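You operate a simulated robot arm through the tools that you are given. There is no shell and no other tool. Be economical: measure what you need, move in short steps, check, and stop when the job is done.

Carry out the task below with a simulated robot arm. There is one attempt and no reset: what you move stays moved.

Task
Put the blue carton on the top of the red table away on the third shelf from the bottom of the orange rack. Put the blue bearing labelled "59" from the top of the red table on the blue board and the blue bearing marked "56" on the top of the steel counter. Any order will do.

Only the result counts: the job must be done as asked and must still hold three seconds after the hand-in. Knocking over, shifting, dropping, spilling or breaking anything else fails it.

Robot
A 7-joint arm with a two-finger parallel gripper on a trunk, on a base that drives. Base frame: it is fixed to the floor where the robot stands at the start and does not move with it; the origin is under the middle of the robot, x ahead of it, y to its left, z up. Lengths are in mm, angles in rad, forces in N, time in s.
With the tool pointing down near the work surface it reaches from about 460 to 920 mm from the robot's upright axis, wherever it stands. Its first joint turns from -2.007 to 2.007 rad. Places, roughly: third shelf of the orange rack [-5300, -3400, 1200]; top of the steel counter [-1400, 4300, 900]. Payload 3.91 kg.
Tool frame: the origin (TCP) lies between the finger pads and is the grasp point; the fingertips stand 30 mm ahead of it; z points along the fingers, y is the line along which they close. Largest opening 110 mm; finger width 20, thickness 10; the body of the gripper, 48 by 112 mm, starts 55 mm behind the TCP.
Orientation is that of the tool frame in the base frame, as [roll, pitch, yaw] about the fixed x, y, z axes, in that order (R = Rz(yaw) Ry(pitch) Rx(roll)). With the fingers straight down and closing along the base's y, the tool's x points along the base's -x, its y along +y and its z along -z.

Tools
- The arm moves only by the tool drive_tool. Its argument "motion" is a list of rows, each an object of numbers (a shift or turn left out is 0, a gripper value left out holds the last): "tx", "ty", "tz": the shift along the tool's x, y, z in mm; "wx", "wy", "wz": the turn, a rotation vector about the tool's x, y, z in rad; "hand": the finger opening in mm, from 0 to 110. In form: [{"tx": .., "ty": .., "tz": .., "wx": .., "wy": .., "wz": .., "hand": ..}, ...]. A call has 1 to 20 rows; each row is the pose to reach, as a shift and turn from the pose commanded when the call began, along the tool's axes at that moment. A row lasts 0.2 s, in which the tool goes at most 50 mm and 0.15 rad; a call with a longer step from one row to the next is refused whole, and so is a gripper value outside its range. Where a pose cannot be reached the arm comes as near as it can. A force on the tool above 40 N (or 10 N above the force at the start of the call, whichever is more), or a blocked arm, ends the call early, and 0.2 s more pass. Each finger travels about 153 mm/s and halts on what it meets, pressing with about 35 N; the grip force reading is that of the motor and also rises with nothing between the fingers. The clock runs only during rows and for 0.2 s after the last one: add rows that repeat a pose to give the fingers time. The reply holds the time, the measured pose of the TCP, the force on the tool along the base axes, the opening and the grip force, in the units named above and with some noise, with the torque about the TCP (base axes, N m) and any sound that the robot's microphone picked up.
- Cameras (640 x 400 px; columns grow to the right, rows downward): "scene" is now at [232.1, 225.1, 1442.6]; the picture's right is [0.22, -0.98, 0.00], its down [-0.02, -0.00, -1.00] and it looks along [0.98, 0.22, -0.02] (base axes); focal length 214 px, centre (320, 200). "wrist" rides on the gripper at [73, 17, -103] in the tool frame; the picture's right is [-0.23, 0.97, 0.00], its down [-0.76, -0.18, -0.62] and it looks along [-0.61, -0.14, 0.78] (tool axes); focal length 222 px, centre (320, 200).
- get_image(camera): a new picture of that camera. It takes no simulated time.
- lift_body(by): slides the trunk up (or, below 0, down) by that many mm; the arm and the scene camera ride with it, the base frame stays. It gives what a move gives, with no picture.
- roll_base(legs): drives the robot by 1 to 6 legs, each [ahead, left, turn to the left] in mm, mm and rad, along the robot's own axes; the way and the turn of a leg run together, so that a leg with both is an arc; at most 1500 mm and 3.142 rad a leg. The arm and the cameras ride along, it lands a little off, and it stops where it bumps. It gives what a move gives.
- turn_head(pan, tilt): turns the head with the scene camera to pan (to the left, within 1.396 rad either way) and tilt (down, from -0.506 to 1.204), counted from straight ahead of the robot. It gives what a move gives.
- locate(camera, pixels): for up to 12 pixels [column, row] of the newest picture of that camera ("zoom" is the newest enlarged one), the place [x, y, z] in the base frame of the surface seen there, good to about 3 mm. It takes no simulated time.
- enlarge(camera, box): a new picture of the part [left, top, right, bottom] of that camera's present view, enlarged. It takes no simulated time.
- hand_in(): hands the job in; it is judged then, once.

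Work in short steps. Measure before you move; look again where a grasp or a placing could have gone wrong, and mend it. You have 110 turns and 90 pictures in all, those below and enlarged ones among them. Open the gripper and draw the arm clear of the work before you hand the job in, unless the task says otherwise; then end with one line.

The tools are called by a JSON object that holds its "fn" and its "kwargs". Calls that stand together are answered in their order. drive_tool: Moves the arm, as the interface text tells. Its arguments: {"type":"object","properties":{"motion":{"type":"array","items":{"type":"object","properties":{"tx":{"type":"number"},"ty":{"type":"number"},"tz":{"type":"number"},"wx":{"type":"number"},"wy":{"type":"number"},"wz":{"type":"number"},"hand":{"type":"number"}}}}},"required":["motion"]} The other tools are called the same way: lift_body (by) slides the trunk up or down; roll_base (legs) drives the base; turn_head (pan, tilt) turns the head that bears the scene camera; get_image (camera) takes a picture; locate (camera, pixels) gives the place of the surface under pixels of a picture; enlarge (camera, box) takes an enlarged picture of a part of a camera's view; hand_in () hands the job in.

At the start:

```text
time: 0.0
ee_pos: [252.3, 340.0, 1130.5]
orientation: [-3.136, 0.0, 3.128]
contact_force: [0.3, 0.6, -0.6]
wrist_torque: [0.02, -0.01, 0.0]
width: 109.9
gripper_force: 0.1
trunk travel left (down, up): [-725.0, 265.0]
robot x, y, heading: [0.3, 0.1, -0.001]
head pan, tilt: [0.279, 1.201]
```

scene: 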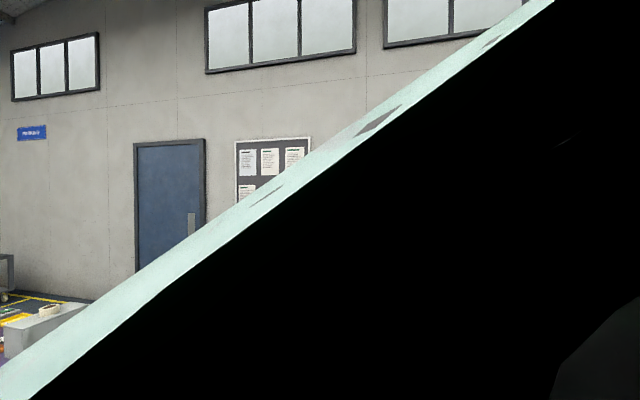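
wrist: 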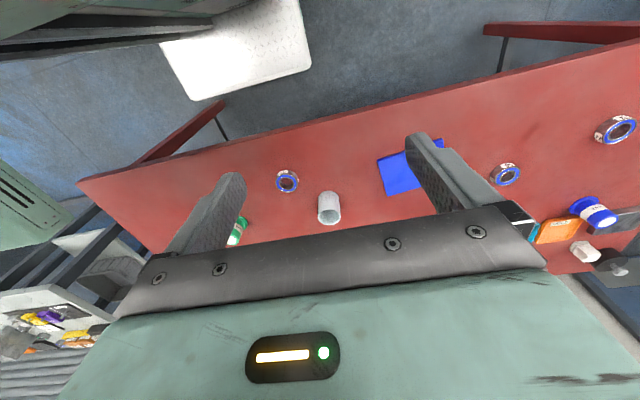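

The scene view is mostly blocked by the arm, and the wrist view shows the red table with bearings. I'll turn the head toward the table and enlarge the wrist view.

{"fn": "turn_head", "kwargs": {"pan": 0.0, "tilt": 0.9}}

{"fn": "get_image", "kwargs": {"camera": "scene"}}

{"fn": "locate", "kwargs": {"camera": "wrist", "pixels": [[287, 172], [328, 195], [400, 175], [505, 165], [614, 130], [595, 210], [560, 230], [585, 252], [80, 182], [630, 45], [238, 230]]}}

```text
time: 0.8
ee_pos: [259.3, 339.6, 1130.0]
orientation: [-3.135, 0.0, 3.114]
contact_force: [-0.1, -0.4, -0.5]
wrist_torque: [-0.02, 0.0, 0.01]
width: 109.9
gripper_force: 0.1
trunk travel left (down, up): [-725.0, 265.0]
robot x, y, heading: [4.1, -1.6, -0.0]
head pan, tilt: [0.0, 0.901]
```

```text
87 pictures are left
```

scene: 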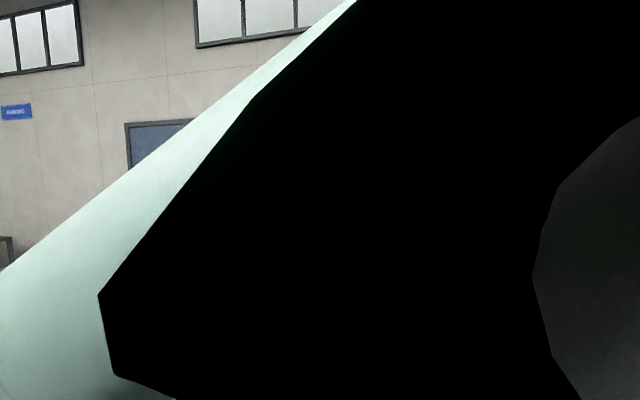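

```text
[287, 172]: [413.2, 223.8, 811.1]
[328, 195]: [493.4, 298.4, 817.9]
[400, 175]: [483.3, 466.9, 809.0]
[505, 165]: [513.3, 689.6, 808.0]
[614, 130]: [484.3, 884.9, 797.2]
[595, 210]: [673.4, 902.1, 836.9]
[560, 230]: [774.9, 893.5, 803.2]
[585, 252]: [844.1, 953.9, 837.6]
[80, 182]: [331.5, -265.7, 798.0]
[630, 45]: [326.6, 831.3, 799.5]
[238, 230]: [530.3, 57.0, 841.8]
```

The scene view doesn't quite match the head reading, so I'll take another picture and an enlarged wrist view.

{"fn": "get_image", "kwargs": {"camera": "scene"}}

{"fn": "enlarge", "kwargs": {"camera": "wrist", "box": [440, 80, 640, 280]}}

{"fn": "enlarge", "kwargs": {"camera": "wrist", "box": [220, 120, 440, 260]}}

```text
86 pictures are left
```

scene: 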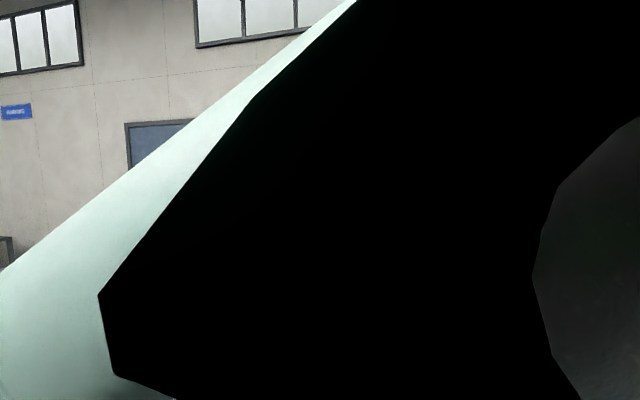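

```text
2.00 times, centred on (540, 180) of wrist
```

zoom: 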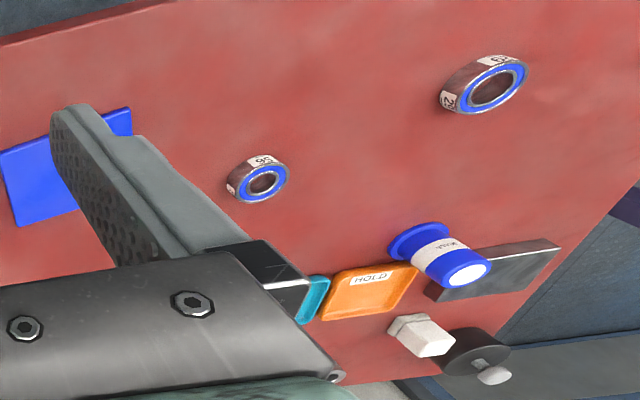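

```text
2.86 times, centred on (330, 190) of wrist
```

zoom: 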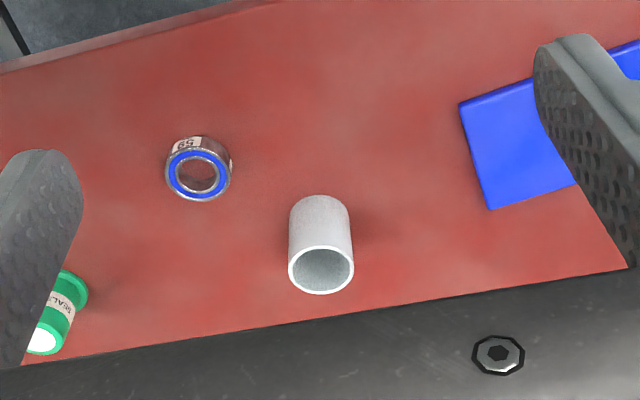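

Three bearings are visible, but the carton isn't yet. I'll move the tool right and forward to survey the rest of the table with the wrist camera.

{"fn": "drive_tool", "kwargs": {"motion": [{"ty": -45}, {"ty": -90}, {"ty": -135, "tx": -10}, {"ty": -180, "tx": -30}, {"ty": -225, "tx": -50}, {"ty": -270, "tx": -70}, {"ty": -315, "tx": -90}, {"ty": -360, "tx": -110}, {"ty": -400, "tx": -130}]}}

{"fn": "get_image", "kwargs": {"camera": "wrist"}}

{"fn": "get_image", "kwargs": {"camera": "scene"}}

```text
time: 2.8
ee_pos: [409.4, -36.2, 1136.1]
orientation: [-3.136, 0.0, 3.128]
contact_force: [0.3, 0.7, 0.1]
wrist_torque: [-0.01, 0.0, 0.03]
width: 110.0
gripper_force: 0.1
out of reach, approached as far as the arm can: row 7, 8, 9
trunk travel left (down, up): [-725.0, 265.0]
robot x, y, heading: [0.8, -0.6, 0.001]
head pan, tilt: [0.0, 0.901]
```

```text
83 pictures are left
```

wrist: 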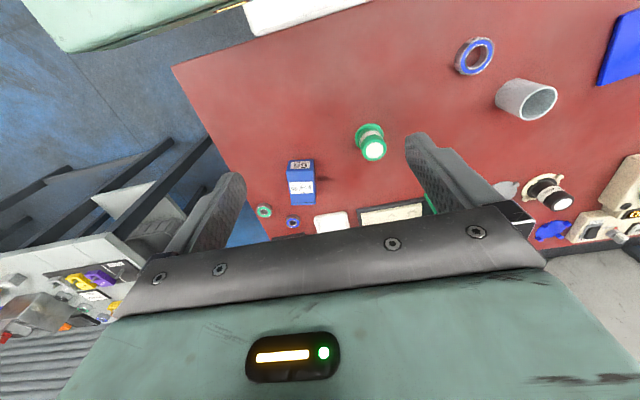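

```text
82 pictures are left
```

scene: 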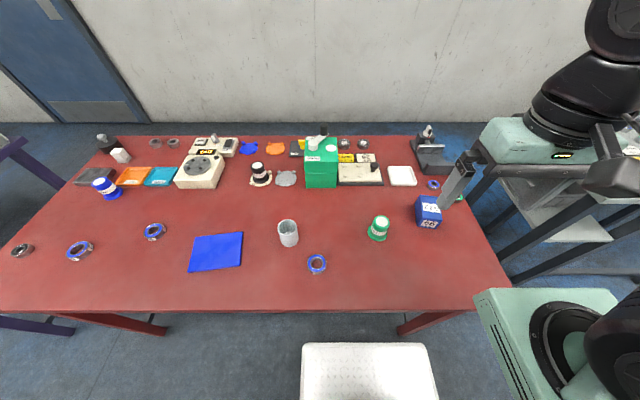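

The scene camera now sees the whole table: carton at (428,212), board at (215,252), bearings at (154,231), (79,250), (22,250), (317,264). I'll enlarge to read labels.

{"fn": "enlarge", "kwargs": {"camera": "scene", "box": [0, 210, 180, 280]}}

{"fn": "locate", "kwargs": {"camera": "scene", "pixels": [[317, 258], [317, 272], [154, 225], [80, 243], [22, 246], [193, 271], [241, 265], [243, 232], [198, 236], [430, 200], [5, 310], [475, 309]]}}

{"fn": "enlarge", "kwargs": {"camera": "scene", "box": [280, 130, 480, 280]}}

{"fn": "enlarge", "kwargs": {"camera": "wrist", "box": [240, 20, 520, 240]}}

```text
3.56 times, centred on (90, 245) of scene
```

zoom: 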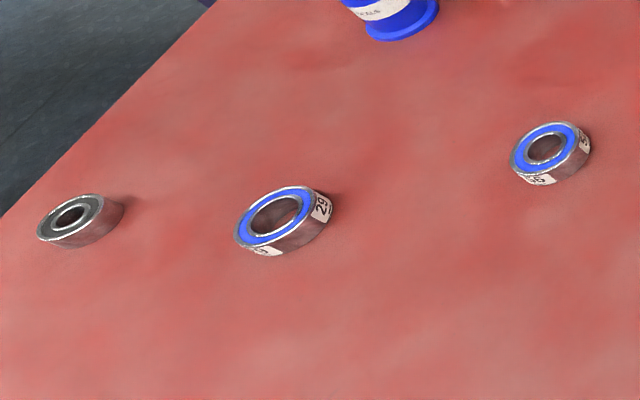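

```text
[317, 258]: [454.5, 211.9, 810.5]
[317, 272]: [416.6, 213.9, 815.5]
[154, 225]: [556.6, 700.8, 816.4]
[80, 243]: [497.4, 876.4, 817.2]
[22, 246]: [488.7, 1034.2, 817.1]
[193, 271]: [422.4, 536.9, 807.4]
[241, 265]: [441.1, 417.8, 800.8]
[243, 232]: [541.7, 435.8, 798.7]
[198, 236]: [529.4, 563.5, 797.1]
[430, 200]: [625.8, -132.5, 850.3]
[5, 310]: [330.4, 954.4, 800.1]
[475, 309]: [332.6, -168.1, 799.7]
```

```text
2.67 times, centred on (380, 205) of scene
```

zoom: 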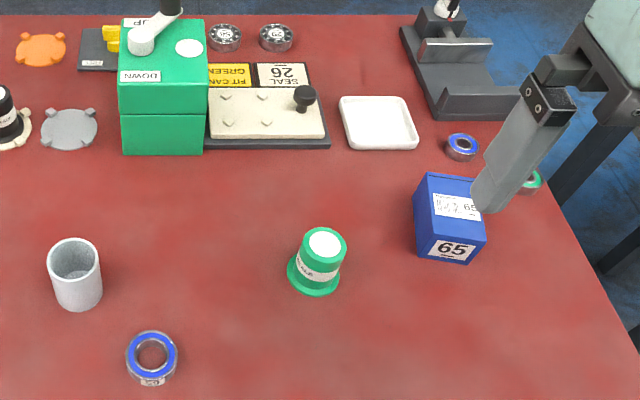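

```text
1.82 times, centred on (380, 130) of wrist
```

zoom: 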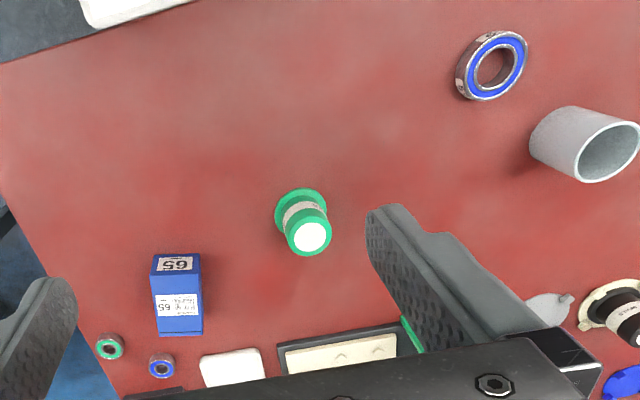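

I need to read bearing labels: enlarge tightly at the two bearings.

{"fn": "enlarge", "kwargs": {"camera": "scene", "box": [300, 250, 335, 280]}}

{"fn": "enlarge", "kwargs": {"camera": "scene", "box": [137, 217, 172, 247]}}

{"fn": "enlarge", "kwargs": {"camera": "scene", "box": [400, 140, 500, 240]}}

```text
13.33 times, centred on (318, 265) of scene
```

zoom: 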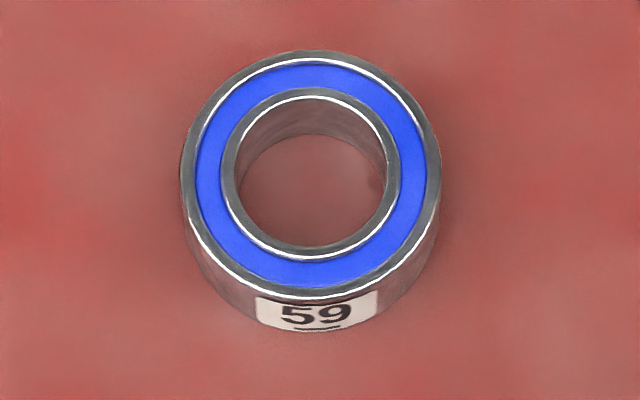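

```text
13.33 times, centred on (154, 232) of scene
```

zoom: 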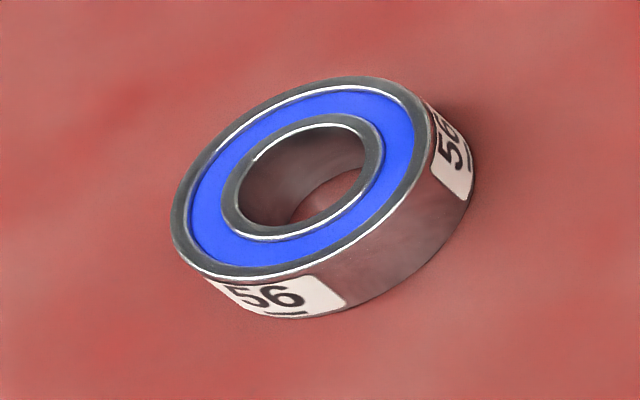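

```text
4.00 times, centred on (450, 190) of scene
```

zoom: 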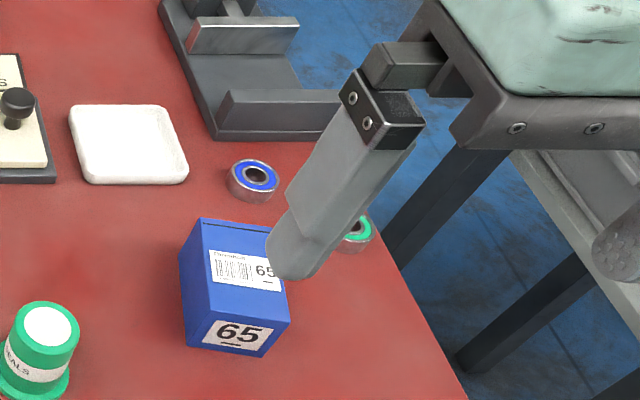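

A is "59" and B is "56". I'll locate rim points of both bearings, and inspect the carton's corners.

{"fn": "locate", "kwargs": {"camera": "scene", "pixels": [[308, 262.4], [326, 262.4], [317.1, 254.8], [317.1, 270.6], [144.5, 233.5], [162, 228.5], [157, 223.6], [153, 237], [422, 199], [217, 250]]}}

{"fn": "locate", "kwargs": {"camera": "zoom", "pixels": [[205, 222], [192, 343], [205, 270], [285, 300], [262, 350], [265, 255], [200, 235], [260, 232], [240, 310]]}}

```text
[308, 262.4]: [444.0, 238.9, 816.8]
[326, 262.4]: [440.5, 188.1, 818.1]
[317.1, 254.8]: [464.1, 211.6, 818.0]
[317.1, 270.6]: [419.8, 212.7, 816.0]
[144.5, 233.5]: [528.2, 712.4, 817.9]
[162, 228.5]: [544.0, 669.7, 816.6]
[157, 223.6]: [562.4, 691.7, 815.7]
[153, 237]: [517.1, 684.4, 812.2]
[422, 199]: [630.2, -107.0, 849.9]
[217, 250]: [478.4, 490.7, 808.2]
```

```text
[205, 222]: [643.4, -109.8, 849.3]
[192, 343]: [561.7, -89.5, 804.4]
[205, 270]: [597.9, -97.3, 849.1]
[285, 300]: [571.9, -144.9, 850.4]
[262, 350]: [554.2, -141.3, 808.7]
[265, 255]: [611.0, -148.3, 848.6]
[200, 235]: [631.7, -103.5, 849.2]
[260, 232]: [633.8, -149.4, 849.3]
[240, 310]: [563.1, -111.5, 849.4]
```

Bearing 59 centre is about (442, 213), top at z 817; I move above it with a 75 mm opening at z≈900.

{"fn": "drive_tool", "kwargs": {"motion": [{"ty": 45, "tx": -5, "tz": 10, "hand": 75}, {"ty": 90, "tx": -10, "tz": 30}, {"ty": 132, "tx": -15, "tz": 55}, {"ty": 172, "tx": -20, "tz": 85}, {"ty": 210, "tx": -25, "tz": 115}, {"ty": 240, "tx": -32, "tz": 150}, {"ty": 249, "tx": -33, "tz": 195}, {"ty": 249, "tx": -33, "tz": 235}, {"ty": 249, "tx": -33, "tz": 235}]}}

{"fn": "get_image", "kwargs": {"camera": "wrist"}}

```text
refused: row 4 steps farther than a row can; nothing moved
```

```text
75 pictures are left
```

wrist: 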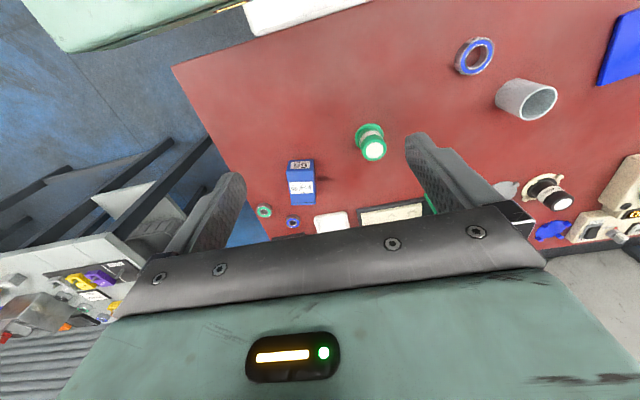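

Row 4 slightly exceeded the step limit; I resend with smaller steps.

{"fn": "drive_tool", "kwargs": {"motion": [{"ty": 45, "tx": -5, "tz": 5, "hand": 75}, {"ty": 90, "tx": -10, "tz": 20}, {"ty": 130, "tx": -15, "tz": 40}, {"ty": 170, "tx": -20, "tz": 60}, {"ty": 210, "tx": -25, "tz": 85}, {"ty": 240, "tx": -32, "tz": 115}, {"ty": 249, "tx": -33, "tz": 155}, {"ty": 249, "tx": -33, "tz": 195}, {"ty": 249, "tx": -33, "tz": 235}, {"ty": 249, "tx": -33, "tz": 235}]}}

{"fn": "get_image", "kwargs": {"camera": "wrist"}}

```text
time: 5.0
ee_pos: [447.2, 210.2, 900.3]
orientation: [-3.14, 0.001, 3.126]
contact_force: [-0.5, 0.5, -0.3]
wrist_torque: [-0.03, 0.02, -0.01]
width: 74.9
gripper_force: 0.1
trunk travel left (down, up): [-725.0, 265.0]
robot x, y, heading: [-3.3, 1.1, 0.002]
head pan, tilt: [0.0, 0.901]
```

```text
74 pictures are left
```

wrist: 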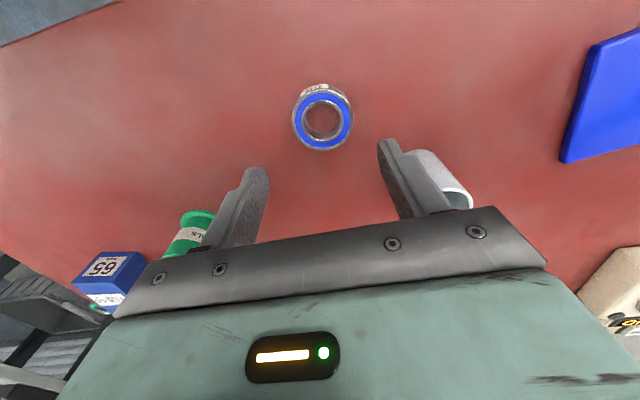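

The bearing is at (322,117) in the wrist view; I'll locate its rim from here before descending.

{"fn": "locate", "kwargs": {"camera": "wrist", "pixels": [[296, 118], [350, 120], [322, 90], [325, 147], [590, 110], [450, 170], [570, 155], [620, 60], [500, 100]]}}

```text
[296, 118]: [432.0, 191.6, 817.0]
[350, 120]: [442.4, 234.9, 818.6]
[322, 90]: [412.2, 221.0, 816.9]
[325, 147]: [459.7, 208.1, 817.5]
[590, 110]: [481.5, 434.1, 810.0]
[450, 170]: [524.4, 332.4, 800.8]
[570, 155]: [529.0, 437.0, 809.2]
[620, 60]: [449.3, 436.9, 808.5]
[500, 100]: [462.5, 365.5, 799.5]
```

Centre ≈ (438, 213). I descend to TCP z≈834 and close.

{"fn": "drive_tool", "kwargs": {"motion": [{"tx": 5, "ty": 2, "tz": 30}, {"tx": 5, "ty": 2, "tz": 55}, {"tx": 5, "ty": 2, "tz": 66}, {"tx": 5, "ty": 2, "tz": 66}, {"tx": 5, "ty": 2, "tz": 66, "hand": 30}, {"tx": 5, "ty": 2, "tz": 66, "hand": 30}, {"tx": 5, "ty": 2, "tz": 66, "hand": 30}]}}

{"fn": "get_image", "kwargs": {"camera": "wrist"}}

```text
time: 6.6
ee_pos: [443.5, 211.1, 835.0]
orientation: [-3.137, -0.002, 3.129]
contact_force: [0.1, 0.6, 0.2]
wrist_torque: [0.05, 0.01, 0.04]
width: 50.3
gripper_force: 35.2
trunk travel left (down, up): [-725.0, 265.0]
robot x, y, heading: [-1.9, 4.0, 0.004]
head pan, tilt: [0.0, 0.901]
```

```text
73 pictures are left
```

wrist: 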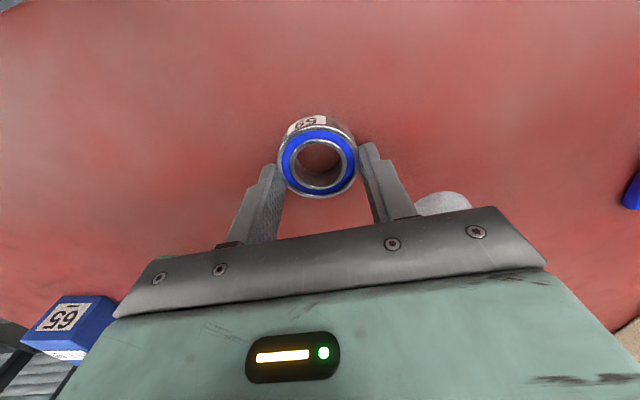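

Gripped at 50.3 mm. I lift, and carry to above the board centre (484, 489).

{"fn": "drive_tool", "kwargs": {"motion": [{"tz": -35}, {"tz": -75}, {"tz": -115}, {"tx": -6, "ty": 45, "tz": -115}, {"tx": -13, "ty": 90, "tz": -115}, {"tx": -20, "ty": 135, "tz": -115}, {"tx": -27, "ty": 180, "tz": -115}, {"tx": -34, "ty": 225, "tz": -115}, {"tx": -41, "ty": 265, "tz": -115}, {"tx": -42, "ty": 276, "tz": -95}, {"tx": -42, "ty": 276, "tz": -60}, {"tx": -42, "ty": 276, "tz": -60}]}}

{"fn": "get_image", "kwargs": {"camera": "wrist"}}

```text
time: 9.2
ee_pos: [490.0, 489.4, 894.2]
orientation: [-3.136, -0.001, 3.129]
contact_force: [0.3, -0.7, -1.3]
wrist_torque: [0.01, 0.0, 0.03]
width: 50.6
gripper_force: 35.2
trunk travel left (down, up): [-725.0, 265.0]
robot x, y, heading: [-1.1, -2.6, -0.001]
head pan, tilt: [0.0, 0.901]
```

```text
72 pictures are left
```

wrist: 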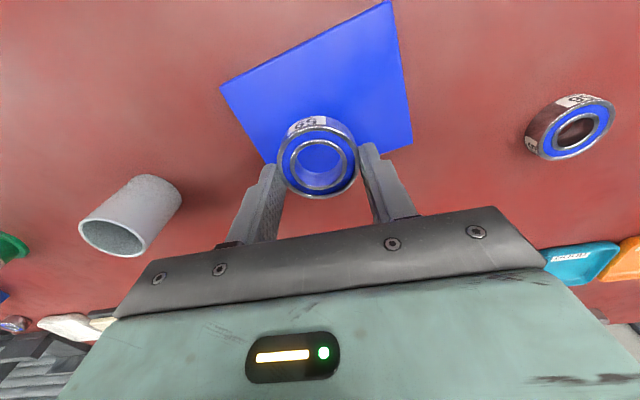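

I'll locate the board corners from here.

{"fn": "locate", "kwargs": {"camera": "wrist", "pixels": [[225, 88], [385, 8], [410, 140], [266, 158], [318, 168]]}}

```text
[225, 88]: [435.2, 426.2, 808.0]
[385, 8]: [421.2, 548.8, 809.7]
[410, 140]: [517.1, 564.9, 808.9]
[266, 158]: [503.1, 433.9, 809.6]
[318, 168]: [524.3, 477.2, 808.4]
```

Centre ≈ (481, 493). Small correction, then descend and release.

{"fn": "drive_tool", "kwargs": {"motion": [{"tx": 6, "ty": 4, "tz": 25}, {"tx": 6, "ty": 4, "tz": 40}, {"tx": 6, "ty": 4, "tz": 48}, {"tx": 6, "ty": 4, "tz": 48}]}}

{"fn": "get_image", "kwargs": {"camera": "wrist"}}

```text
time: 10.2
ee_pos: [482.0, 490.2, 845.7]
orientation: [-3.138, 0.001, 3.128]
contact_force: [0.3, 0.1, 1.2]
wrist_torque: [0.1, 0.0, 0.01]
width: 50.8
gripper_force: 34.6
trunk travel left (down, up): [-725.0, 265.0]
robot x, y, heading: [0.5, 0.8, 0.0]
head pan, tilt: [0.0, 0.901]
```

```text
71 pictures are left
```

wrist: 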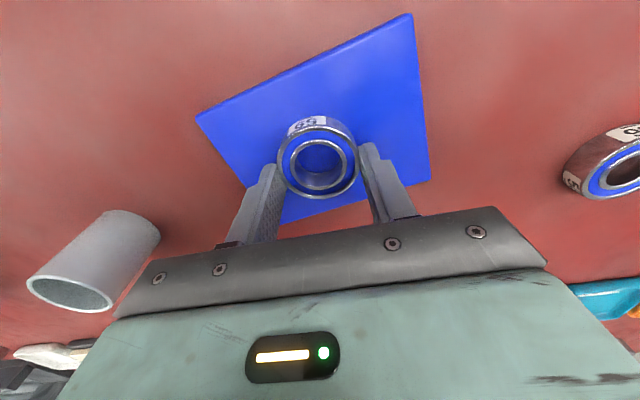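

The bearing is close to or on the board (slight upward force). I lower 2 mm, release gently, and lift.

{"fn": "drive_tool", "kwargs": {"motion": [{"tz": 1}, {"tz": 2}, {"tz": 2, "hand": 60}, {"tz": 2, "hand": 70}, {"tz": 2, "hand": 75}, {"tz": -30}, {"tz": -70}, {"tz": -110}, {"tz": -110}]}}

{"fn": "get_image", "kwargs": {"camera": "wrist"}}

```text
time: 12.2
ee_pos: [482.6, 490.7, 953.1]
orientation: [-3.135, -0.001, 3.128]
contact_force: [0.4, -0.9, 0.3]
wrist_torque: [0.03, 0.0, -0.01]
width: 75.0
gripper_force: 0.0
trunk travel left (down, up): [-725.0, 265.0]
robot x, y, heading: [0.4, 2.3, 0.001]
head pan, tilt: [0.0, 0.901]
```

```text
70 pictures are left
```

wrist: 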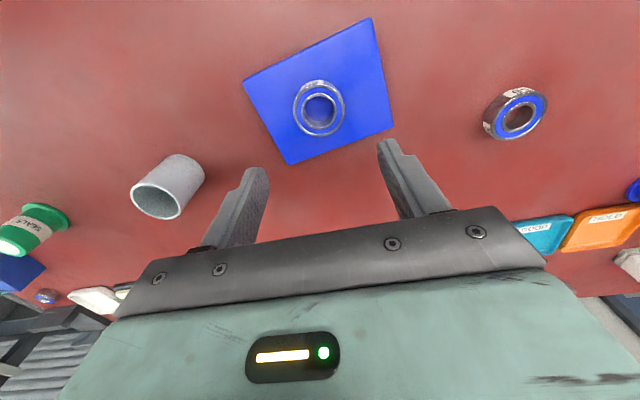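

Bearing 59 sits centred on the board. Next is bearing 56 at (516,113); I locate its rim.

{"fn": "locate", "kwargs": {"camera": "wrist", "pixels": [[493, 122], [544, 104], [519, 91], [522, 135]]}}

{"fn": "drive_tool", "kwargs": {"motion": [{"tx": -12, "ty": 45}, {"tx": -24, "ty": 90}, {"tx": -36, "ty": 135}, {"tx": -48, "ty": 180}, {"tx": -58, "ty": 202, "tz": 30}, {"tx": -58, "ty": 202, "tz": 55}, {"tx": -58, "ty": 202, "tz": 55}]}}

{"fn": "get_image", "kwargs": {"camera": "wrist"}}

```text
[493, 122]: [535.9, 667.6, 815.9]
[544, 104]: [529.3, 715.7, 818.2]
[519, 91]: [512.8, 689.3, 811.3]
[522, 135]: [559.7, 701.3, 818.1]
```

```text
time: 13.8
ee_pos: [479.8, 554.4, 912.4]
orientation: [-3.138, 0.002, 3.126]
contact_force: [0.3, 0.4, 0.2]
wrist_torque: [-0.01, 0.01, 0.03]
width: 75.1
gripper_force: 0.0
out of reach, approached as far as the arm can: row 2, 3, 4, 5, 6, 7
trunk travel left (down, up): [-725.0, 265.0]
robot x, y, heading: [-0.0, 0.6, 0.003]
head pan, tilt: [0.0, 0.901]
```

```text
69 pictures are left
```

wrist: 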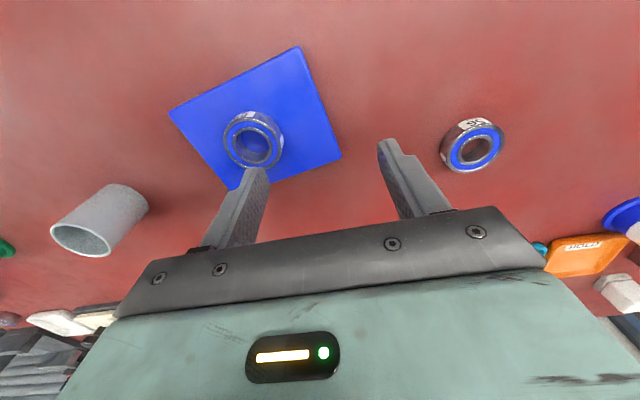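

Out of reach from here, so I'll raise the tool and check the space at the left before sidestepping the base.

{"fn": "drive_tool", "kwargs": {"motion": [{"tz": -40, "ty": -20}, {"tz": -80, "ty": -40}, {"tz": -120, "ty": -60}]}}

{"fn": "turn_head", "kwargs": {"pan": 1.3, "tilt": 0.6}}

{"fn": "get_image", "kwargs": {"camera": "scene"}}

```text
time: 14.6
ee_pos: [479.6, 495.4, 1031.7]
orientation: [-3.136, 0.0, 3.128]
contact_force: [0.1, 0.5, -0.9]
wrist_torque: [-0.04, -0.02, 0.02]
width: 74.8
gripper_force: 0.0
trunk travel left (down, up): [-725.0, 265.0]
robot x, y, heading: [-0.2, -1.3, -0.001]
head pan, tilt: [0.0, 0.901]
```

```text
time: 16.1
ee_pos: [480.0, 496.5, 1031.1]
orientation: [-3.138, 0.0, 3.128]
contact_force: [-1.0, -0.1, -0.2]
wrist_torque: [0.01, -0.01, -0.05]
width: 75.0
gripper_force: 0.2
trunk travel left (down, up): [-725.0, 265.0]
robot x, y, heading: [0.2, -1.0, -0.001]
head pan, tilt: [1.3, 0.6]
```

```text
68 pictures are left
```

scene: 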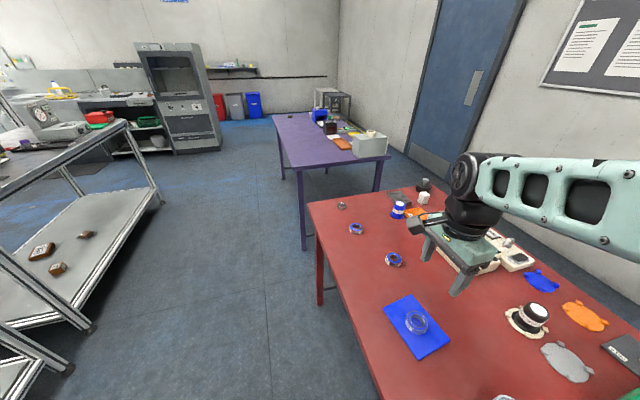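

The left side is free. I sidestep 350 mm to the left, then look with the wrist camera; also locate surroundings for later driving.

{"fn": "locate", "kwargs": {"camera": "scene", "pixels": [[90, 325], [155, 200], [120, 122], [30, 150], [190, 150], [300, 245], [60, 95], [180, 300], [60, 365], [20, 115]]}}

{"fn": "roll_base", "kwargs": {"legs": [[0, 350, 0]]}}

{"fn": "get_image", "kwargs": {"camera": "wrist"}}

```text
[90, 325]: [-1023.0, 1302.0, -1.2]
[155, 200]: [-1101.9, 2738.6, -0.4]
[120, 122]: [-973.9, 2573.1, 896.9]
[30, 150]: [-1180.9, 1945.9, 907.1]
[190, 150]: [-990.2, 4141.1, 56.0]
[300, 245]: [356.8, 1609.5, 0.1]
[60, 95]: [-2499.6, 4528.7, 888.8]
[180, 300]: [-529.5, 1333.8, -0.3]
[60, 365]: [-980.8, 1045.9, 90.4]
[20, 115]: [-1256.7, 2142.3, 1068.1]
```

```text
time: 18.3
ee_pos: [478.9, 845.9, 1031.3]
orientation: [-3.138, 0.0, 3.131]
contact_force: [0.9, -0.2, 0.6]
wrist_torque: [-0.01, -0.01, 0.02]
width: 74.9
gripper_force: 0.2
trunk travel left (down, up): [-725.0, 265.0]
robot x, y, heading: [1.4, 348.7, 0.003]
head pan, tilt: [1.3, 0.6]
```

```text
67 pictures are left
```

wrist: 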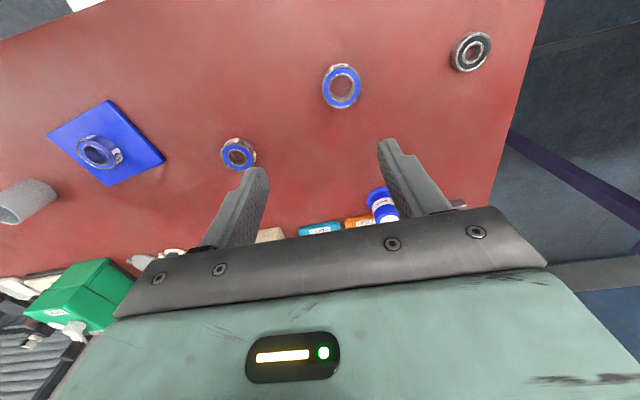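

Bearing 56 is at (238,154). I locate its rim and move above it.

{"fn": "locate", "kwargs": {"camera": "wrist", "pixels": [[223, 158], [255, 157], [238, 143], [239, 168]]}}

{"fn": "drive_tool", "kwargs": {"motion": [{"tx": -15, "ty": -45}, {"tx": -30, "ty": -90}, {"tx": -45, "ty": -130}, {"tx": -58, "ty": -154, "tz": 20}, {"tx": -58, "ty": -154, "tz": 60}, {"tx": -58, "ty": -154, "tz": 100}, {"tx": -58, "ty": -154, "tz": 130}, {"tx": -58, "ty": -154, "tz": 130}]}}

{"fn": "get_image", "kwargs": {"camera": "wrist"}}

```text
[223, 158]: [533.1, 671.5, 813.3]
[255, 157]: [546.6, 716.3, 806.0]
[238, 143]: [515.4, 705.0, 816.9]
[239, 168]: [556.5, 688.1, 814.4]
```

```text
time: 20.1
ee_pos: [535.4, 692.4, 901.6]
orientation: [-3.136, 0.002, 3.132]
contact_force: [-0.5, 0.0, 0.5]
wrist_torque: [0.02, 0.0, -0.01]
width: 74.6
gripper_force: 0.2
trunk travel left (down, up): [-725.0, 265.0]
robot x, y, heading: [-2.7, 345.9, 0.003]
head pan, tilt: [1.3, 0.6]
```

```text
66 pictures are left
```

wrist: 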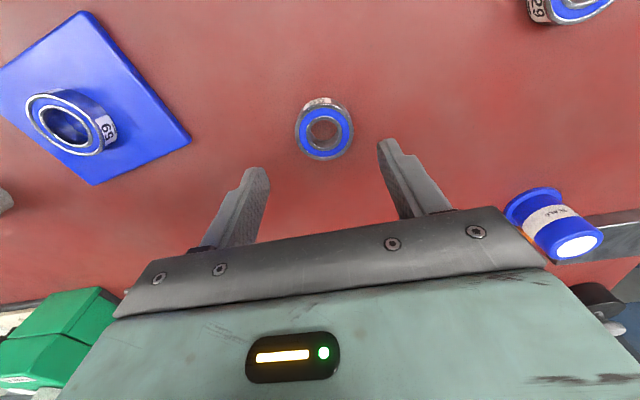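

Aligned. I descend to z≈834 and grip.

{"fn": "drive_tool", "kwargs": {"motion": [{"tz": 30, "ty": 1}, {"tz": 55, "ty": 1}, {"tz": 67, "ty": 1}, {"tz": 67, "ty": 1}, {"tz": 67, "ty": 1, "hand": 30}, {"tz": 67, "ty": 1, "hand": 30}, {"tz": 67, "ty": 1, "hand": 30}, {"tz": 40, "ty": 1}, {"tz": 0}, {"tz": -40}, {"tz": -80}]}}

{"fn": "get_image", "kwargs": {"camera": "wrist"}}

```text
time: 22.5
ee_pos: [535.1, 691.5, 983.3]
orientation: [-3.134, 0.0, 3.13]
contact_force: [0.9, -0.3, -0.9]
wrist_torque: [-0.04, 0.03, 0.0]
width: 50.3
gripper_force: 34.9
trunk travel left (down, up): [-725.0, 265.0]
robot x, y, heading: [0.0, 347.0, 0.007]
head pan, tilt: [1.3, 0.6]
```

```text
65 pictures are left
```

wrist: 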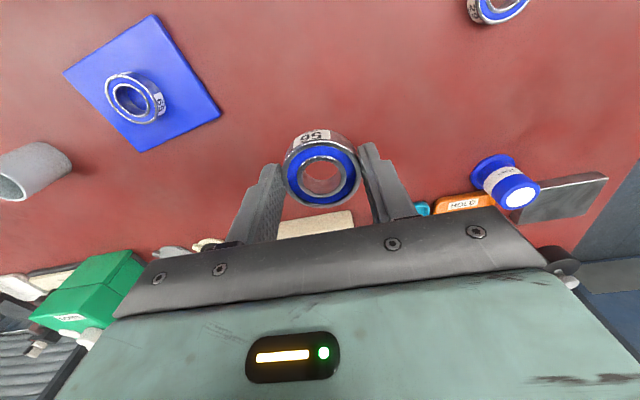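

Bearing 56 is held. I bring the tool in front of the robot and higher, then back off from the table.

{"fn": "drive_tool", "kwargs": {"motion": [{"tz": -40}, {"tz": -80}, {"ty": -45, "tz": -80}, {"ty": -90, "tz": -80}, {"ty": -135, "tz": -80}, {"ty": -180, "tz": -80}, {"ty": -225, "tz": -80}, {"ty": -270, "tz": -80}, {"ty": -315, "tz": -80}, {"ty": -345, "tz": -80}]}}

{"fn": "roll_base", "kwargs": {"legs": [[-350, 0, 0]]}}

{"fn": "get_image", "kwargs": {"camera": "scene"}}

```text
time: 24.7
ee_pos: [530.3, 346.3, 1066.1]
orientation: [-3.137, -0.001, 3.13]
contact_force: [0.0, -0.2, -0.8]
wrist_torque: [-0.03, -0.01, -0.02]
width: 50.2
gripper_force: 34.8
trunk travel left (down, up): [-725.0, 265.0]
robot x, y, heading: [-1.9, 350.1, 0.005]
head pan, tilt: [1.3, 0.6]
```

```text
time: 27.0
ee_pos: [185.6, 345.3, 1064.2]
orientation: [-3.137, 0.0, 3.133]
contact_force: [-0.8, 0.3, -2.1]
wrist_torque: [0.01, 0.02, 0.02]
width: 50.4
gripper_force: 34.8
trunk travel left (down, up): [-725.0, 265.0]
robot x, y, heading: [-346.9, 348.0, 0.003]
head pan, tilt: [1.3, 0.6]
```

```text
64 pictures are left
```

scene: 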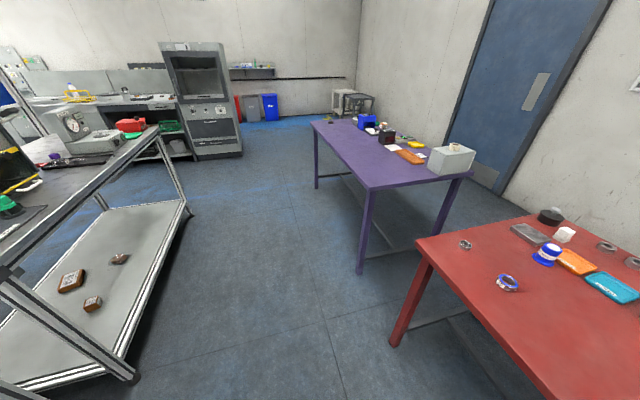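

The counter is beyond the cart, left of the cabinet (around (140,100)). I enlarge that area and locate points.

{"fn": "enlarge", "kwargs": {"camera": "scene", "box": [0, 60, 260, 220]}}

{"fn": "locate", "kwargs": {"camera": "scene", "pixels": [[135, 380], [188, 210], [158, 132], [165, 103], [100, 100], [70, 103], [192, 158], [240, 152], [358, 270], [318, 185], [180, 155], [470, 250]]}}

```text
2.46 times, centred on (130, 140) of scene
```

zoom: 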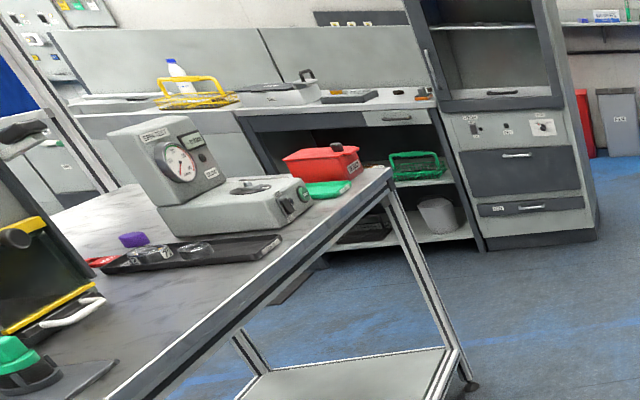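

```text
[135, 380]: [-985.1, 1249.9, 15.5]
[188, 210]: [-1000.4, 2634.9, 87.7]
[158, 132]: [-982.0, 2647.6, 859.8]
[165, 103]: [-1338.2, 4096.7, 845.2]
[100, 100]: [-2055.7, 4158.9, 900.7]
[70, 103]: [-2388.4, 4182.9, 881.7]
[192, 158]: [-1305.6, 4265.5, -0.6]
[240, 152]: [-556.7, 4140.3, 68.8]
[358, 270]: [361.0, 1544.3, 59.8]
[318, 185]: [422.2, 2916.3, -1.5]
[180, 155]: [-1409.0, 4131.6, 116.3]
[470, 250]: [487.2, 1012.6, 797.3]
```

The way along +y at x≈-350 is free. I turn left 90° and drive ahead to y≈3300.

{"fn": "roll_base", "kwargs": {"legs": [[0, 0, 1.571], [1500, 0, 0], [1400, 0, 0]]}}

{"fn": "turn_head", "kwargs": {"pan": 0.9, "tilt": 0.7}}

{"fn": "get_image", "kwargs": {"camera": "scene"}}

```text
time: 44.9
ee_pos: [-286.2, 3802.1, 1066.0]
orientation: [-3.136, 0.001, -1.595]
contact_force: [0.0, -0.6, -1.9]
wrist_torque: [0.01, 0.02, 0.01]
width: 50.2
gripper_force: 34.9
trunk travel left (down, up): [-725.0, 265.0]
robot x, y, heading: [-297.7, 3267.6, 1.56]
head pan, tilt: [1.3, 0.6]
```

```text
time: 45.7
ee_pos: [-287.1, 3800.8, 1065.1]
orientation: [-3.136, 0.0, -1.596]
contact_force: [-0.4, 0.6, -1.8]
wrist_torque: [-0.04, -0.01, -0.04]
width: 50.6
gripper_force: 34.9
trunk travel left (down, up): [-725.0, 265.0]
robot x, y, heading: [-297.6, 3270.3, 1.552]
head pan, tilt: [0.901, 0.7]
```

```text
62 pictures are left
```

scene: 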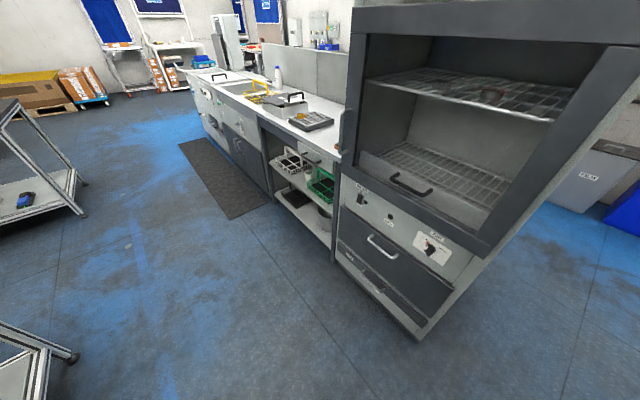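

Clear path to the left. I locate the mat and counter edges before strafing.

{"fn": "locate", "kwargs": {"camera": "scene", "pixels": [[270, 203], [230, 218], [338, 150], [262, 115], [310, 130], [270, 95], [420, 335], [45, 340]]}}

{"fn": "roll_base", "kwargs": {"legs": [[0, 1050, 0]]}}

{"fn": "turn_head", "kwargs": {"pan": 0.0, "tilt": 0.8}}

{"fn": "get_image", "kwargs": {"camera": "scene"}}

```text
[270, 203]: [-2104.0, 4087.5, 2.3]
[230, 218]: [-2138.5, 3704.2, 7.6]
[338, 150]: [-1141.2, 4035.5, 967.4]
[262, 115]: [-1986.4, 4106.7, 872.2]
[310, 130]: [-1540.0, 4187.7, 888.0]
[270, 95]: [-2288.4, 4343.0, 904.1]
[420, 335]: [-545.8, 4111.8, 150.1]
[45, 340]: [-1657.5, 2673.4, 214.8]
```

```text
time: 51.1
ee_pos: [-1336.6, 3812.7, 1065.6]
orientation: [-3.137, -0.001, -1.595]
contact_force: [0.1, -0.2, -1.3]
wrist_torque: [-0.01, 0.01, 0.0]
width: 50.4
gripper_force: 36.0
trunk travel left (down, up): [-725.0, 265.0]
robot x, y, heading: [-1344.7, 3279.8, 1.563]
head pan, tilt: [0.901, 0.7]
```

```text
time: 52.4
ee_pos: [-1336.8, 3814.3, 1066.9]
orientation: [-3.137, 0.0, -1.595]
contact_force: [1.0, 0.6, -1.9]
wrist_torque: [0.0, 0.02, 0.02]
width: 50.2
gripper_force: 34.9
trunk travel left (down, up): [-725.0, 265.0]
robot x, y, heading: [-1343.4, 3283.0, 1.559]
head pan, tilt: [0.0, 0.799]
```

```text
61 pictures are left
```

scene: 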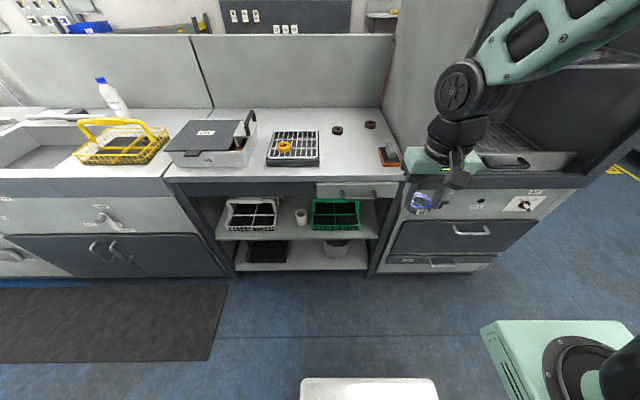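

The free counter spot is around (350,155). I locate the surface there and the edges.

{"fn": "locate", "kwargs": {"camera": "scene", "pixels": [[350, 155], [350, 177], [345, 140], [335, 131], [390, 155], [318, 165], [360, 110], [395, 180], [230, 175]]}}

{"fn": "enlarge", "kwargs": {"camera": "scene", "box": [160, 80, 420, 200]}}

```text
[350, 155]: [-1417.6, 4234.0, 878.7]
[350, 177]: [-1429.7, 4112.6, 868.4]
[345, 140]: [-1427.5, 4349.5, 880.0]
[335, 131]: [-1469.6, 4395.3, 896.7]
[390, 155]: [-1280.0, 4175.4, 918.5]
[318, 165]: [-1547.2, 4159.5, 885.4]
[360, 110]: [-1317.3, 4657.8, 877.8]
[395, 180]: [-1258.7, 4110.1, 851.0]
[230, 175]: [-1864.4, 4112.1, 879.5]
```

```text
2.46 times, centred on (290, 140) of scene
```

zoom: 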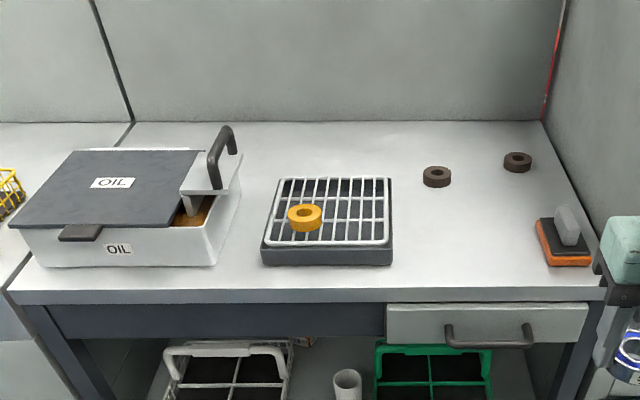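

Counter top is at z≈879. I check the base's front extent before driving closer.

{"fn": "locate", "kwargs": {"camera": "scene", "pixels": [[365, 381], [310, 395], [430, 385]]}}

```text
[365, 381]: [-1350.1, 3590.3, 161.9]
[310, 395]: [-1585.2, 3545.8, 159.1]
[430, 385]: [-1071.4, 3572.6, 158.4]
```

Base front extends 310 mm, low. I strafe left 200 to keep the arm off the cabinet, then drive ahead 370.

{"fn": "roll_base", "kwargs": {"legs": [[0, 200, 0], [370, 0, 0]]}}

{"fn": "get_image", "kwargs": {"camera": "wrist"}}

{"fn": "get_image", "kwargs": {"camera": "scene"}}

```text
time: 55.9
ee_pos: [-1535.0, 4179.7, 1065.2]
orientation: [-3.136, 0.0, -1.596]
contact_force: [0.2, -0.2, -1.9]
wrist_torque: [0.01, -0.02, -0.02]
width: 50.2
gripper_force: 34.5
trunk travel left (down, up): [-725.0, 265.0]
robot x, y, heading: [-1544.8, 3650.7, 1.561]
head pan, tilt: [0.0, 0.799]
```

```text
59 pictures are left
```

wrist: 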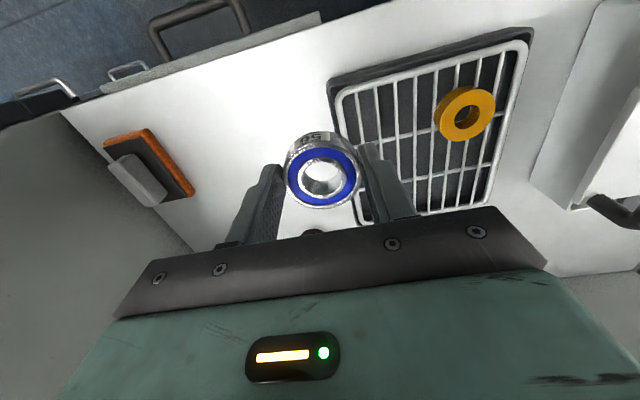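

```text
58 pictures are left
```

scene: 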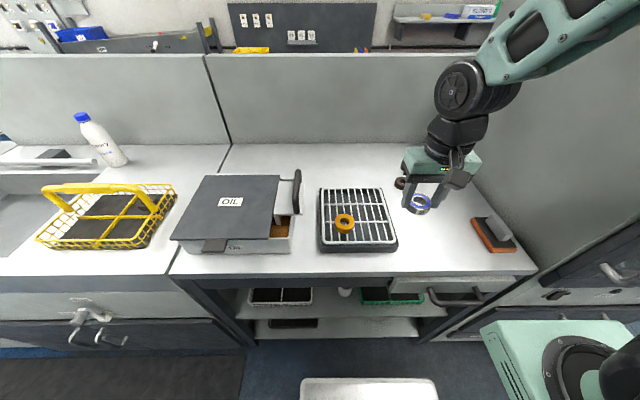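

Free patch between tray and sponge pad at wrist (250,140); I locate it and its bounds.

{"fn": "locate", "kwargs": {"camera": "wrist", "pixels": [[250, 140], [200, 90], [340, 100], [190, 190], [360, 215], [110, 105]]}}

{"fn": "locate", "kwargs": {"camera": "scene", "pixels": [[440, 240], [397, 247], [382, 192], [474, 220], [490, 248], [440, 272]]}}

```text
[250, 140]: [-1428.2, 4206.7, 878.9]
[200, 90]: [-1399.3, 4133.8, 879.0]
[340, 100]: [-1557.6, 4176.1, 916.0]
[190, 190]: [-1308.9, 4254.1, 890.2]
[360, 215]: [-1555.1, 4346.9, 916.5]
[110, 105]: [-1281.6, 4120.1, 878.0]
```

```text
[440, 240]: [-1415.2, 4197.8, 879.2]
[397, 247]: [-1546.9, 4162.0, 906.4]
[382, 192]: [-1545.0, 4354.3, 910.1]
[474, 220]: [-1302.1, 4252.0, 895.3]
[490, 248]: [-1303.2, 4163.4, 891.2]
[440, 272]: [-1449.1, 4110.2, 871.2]
```

I move to (-1425, 4225) and down to z≈925.

{"fn": "drive_tool", "kwargs": {"motion": [{"ty": -40, "tx": -15}, {"ty": -80, "tx": -30}, {"ty": -110, "tx": -47}, {"ty": -110, "tx": -47, "tz": 40}, {"ty": -110, "tx": -47, "tz": 80}, {"ty": -110, "tx": -47, "tz": 120}, {"ty": -110, "tx": -47, "tz": 140}, {"ty": -110, "tx": -47, "tz": 140}]}}

{"fn": "get_image", "kwargs": {"camera": "wrist"}}

```text
time: 57.7
ee_pos: [-1422.9, 4225.3, 926.8]
orientation: [-3.136, 0.001, -1.595]
contact_force: [0.1, -0.6, -0.4]
wrist_torque: [0.0, 0.01, 0.02]
width: 50.1
gripper_force: 35.2
trunk travel left (down, up): [-725.0, 265.0]
robot x, y, heading: [-1543.7, 3650.7, 1.56]
head pan, tilt: [0.0, 0.799]
```

```text
57 pictures are left
```

wrist: 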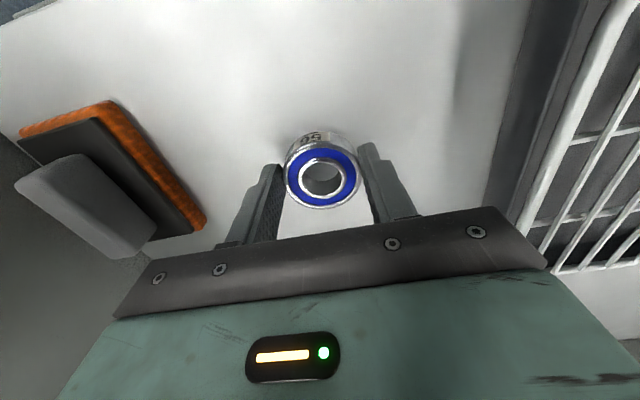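

Clear spot. I lower about 11 mm and check for contact.

{"fn": "drive_tool", "kwargs": {"motion": [{"tz": 6}, {"tz": 10}, {"tz": 11}, {"tz": 11}]}}

```text
time: 58.7
ee_pos: [-1422.4, 4224.2, 916.1]
orientation: [-3.135, 0.001, -1.596]
contact_force: [2.1, -0.8, 5.3]
wrist_torque: [0.03, 0.1, 0.02]
width: 50.7
gripper_force: 35.2
trunk travel left (down, up): [-725.0, 265.0]
robot x, y, heading: [-1546.5, 3647.8, 1.567]
head pan, tilt: [0.0, 0.799]
```

Contact with the counter (5 N). I release and lift clear.

{"fn": "drive_tool", "kwargs": {"motion": [{"hand": 58}, {"hand": 68}, {"hand": 75}, {"tz": -30}, {"tz": -70}, {"tz": -110}, {"tz": -150}, {"tz": -150}]}}

{"fn": "get_image", "kwargs": {"camera": "wrist"}}

```text
time: 60.5
ee_pos: [-1422.6, 4224.1, 1063.8]
orientation: [-3.136, 0.0, -1.595]
contact_force: [-0.2, -0.7, -0.6]
wrist_torque: [-0.03, -0.01, 0.01]
width: 75.0
gripper_force: 0.0
trunk travel left (down, up): [-725.0, 265.0]
robot x, y, heading: [-1544.4, 3650.0, 1.557]
head pan, tilt: [0.0, 0.799]
```

```text
56 pictures are left
```

wrist: 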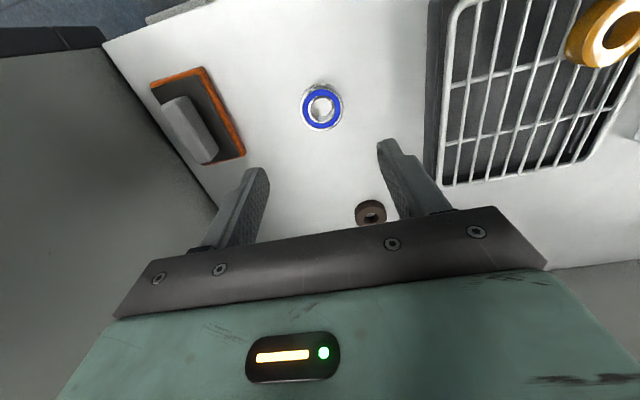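

Bearing 56 rests on the counter. I recentre the tool and drive back the way I came.

{"fn": "drive_tool", "kwargs": {"motion": [{"ty": 40, "tx": 20}, {"ty": 80, "tx": 40}, {"ty": 115, "tx": 47}]}}

{"fn": "roll_base", "kwargs": {"legs": [[-370, 0, 0], [0, -1150, 0], [-1500, 0, 0], [-1400, 0, 0], [0, 0, -1.571]]}}

{"fn": "turn_head", "kwargs": {"pan": -1.39, "tilt": 0.4}}

{"fn": "get_image", "kwargs": {"camera": "scene"}}

```text
time: 61.3
ee_pos: [-1538.5, 4179.2, 1064.9]
orientation: [-3.136, 0.001, -1.595]
contact_force: [0.8, 0.6, -0.1]
wrist_torque: [0.0, 0.01, -0.02]
width: 75.0
gripper_force: 0.0
trunk travel left (down, up): [-725.0, 265.0]
robot x, y, heading: [-1545.5, 3649.9, 1.558]
head pan, tilt: [0.0, 0.799]
```

```text
time: 86.5
ee_pos: [79.7, 366.5, 1064.8]
orientation: [-3.136, 0.0, 3.097]
contact_force: [0.0, 0.0, -0.3]
wrist_torque: [0.02, -0.02, 0.0]
width: 75.1
gripper_force: 0.0
trunk travel left (down, up): [-725.0, 265.0]
robot x, y, heading: [-449.1, 376.1, -0.029]
head pan, tilt: [0.0, 0.799]
```

```text
time: 88.0
ee_pos: [80.7, 365.5, 1064.3]
orientation: [-3.136, 0.0, 3.097]
contact_force: [0.9, 0.1, -0.3]
wrist_torque: [-0.01, 0.0, 0.01]
width: 75.0
gripper_force: 0.1
trunk travel left (down, up): [-725.0, 265.0]
robot x, y, heading: [-451.7, 380.1, -0.025]
head pan, tilt: [-1.389, 0.4]
```

```text
55 pictures are left
```

scene: 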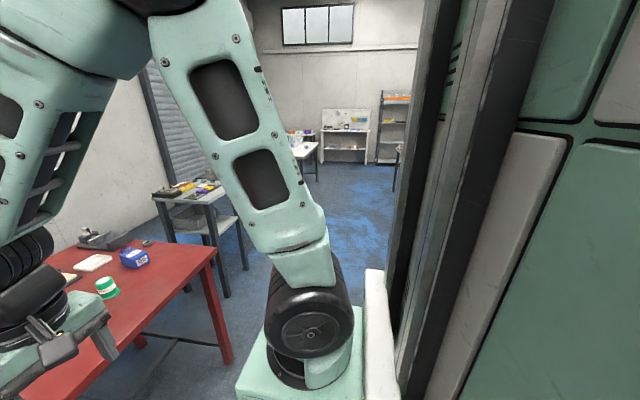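

The rack isn't visible from this heading. I turn right to view it before choosing the carton grasp.

{"fn": "roll_base", "kwargs": {"legs": [[0, 0, -1.9]]}}

{"fn": "turn_head", "kwargs": {"pan": -0.4, "tilt": 0.3}}

{"fn": "get_image", "kwargs": {"camera": "scene"}}

```text
time: 92.9
ee_pos: [-626.0, -121.7, 1064.9]
orientation: [-3.136, 0.001, 1.225]
contact_force: [0.8, -0.1, 0.3]
wrist_torque: [-0.01, -0.01, 0.01]
width: 74.8
gripper_force: 0.1
trunk travel left (down, up): [-725.0, 265.0]
robot x, y, heading: [-451.1, 378.1, -1.903]
head pan, tilt: [-1.389, 0.4]
```

```text
time: 94.2
ee_pos: [-624.5, -121.3, 1064.5]
orientation: [-3.136, 0.001, 1.223]
contact_force: [0.4, -0.3, 0.4]
wrist_torque: [0.02, -0.01, -0.01]
width: 74.8
gripper_force: 0.1
trunk travel left (down, up): [-725.0, 265.0]
robot x, y, heading: [-449.1, 382.2, -1.908]
head pan, tilt: [-0.4, 0.3]
```

```text
54 pictures are left
```

scene: 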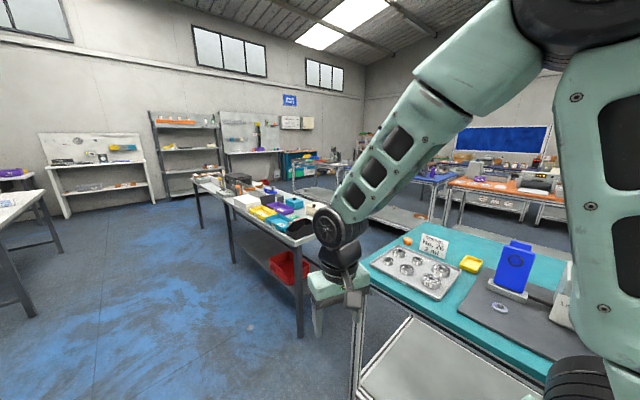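

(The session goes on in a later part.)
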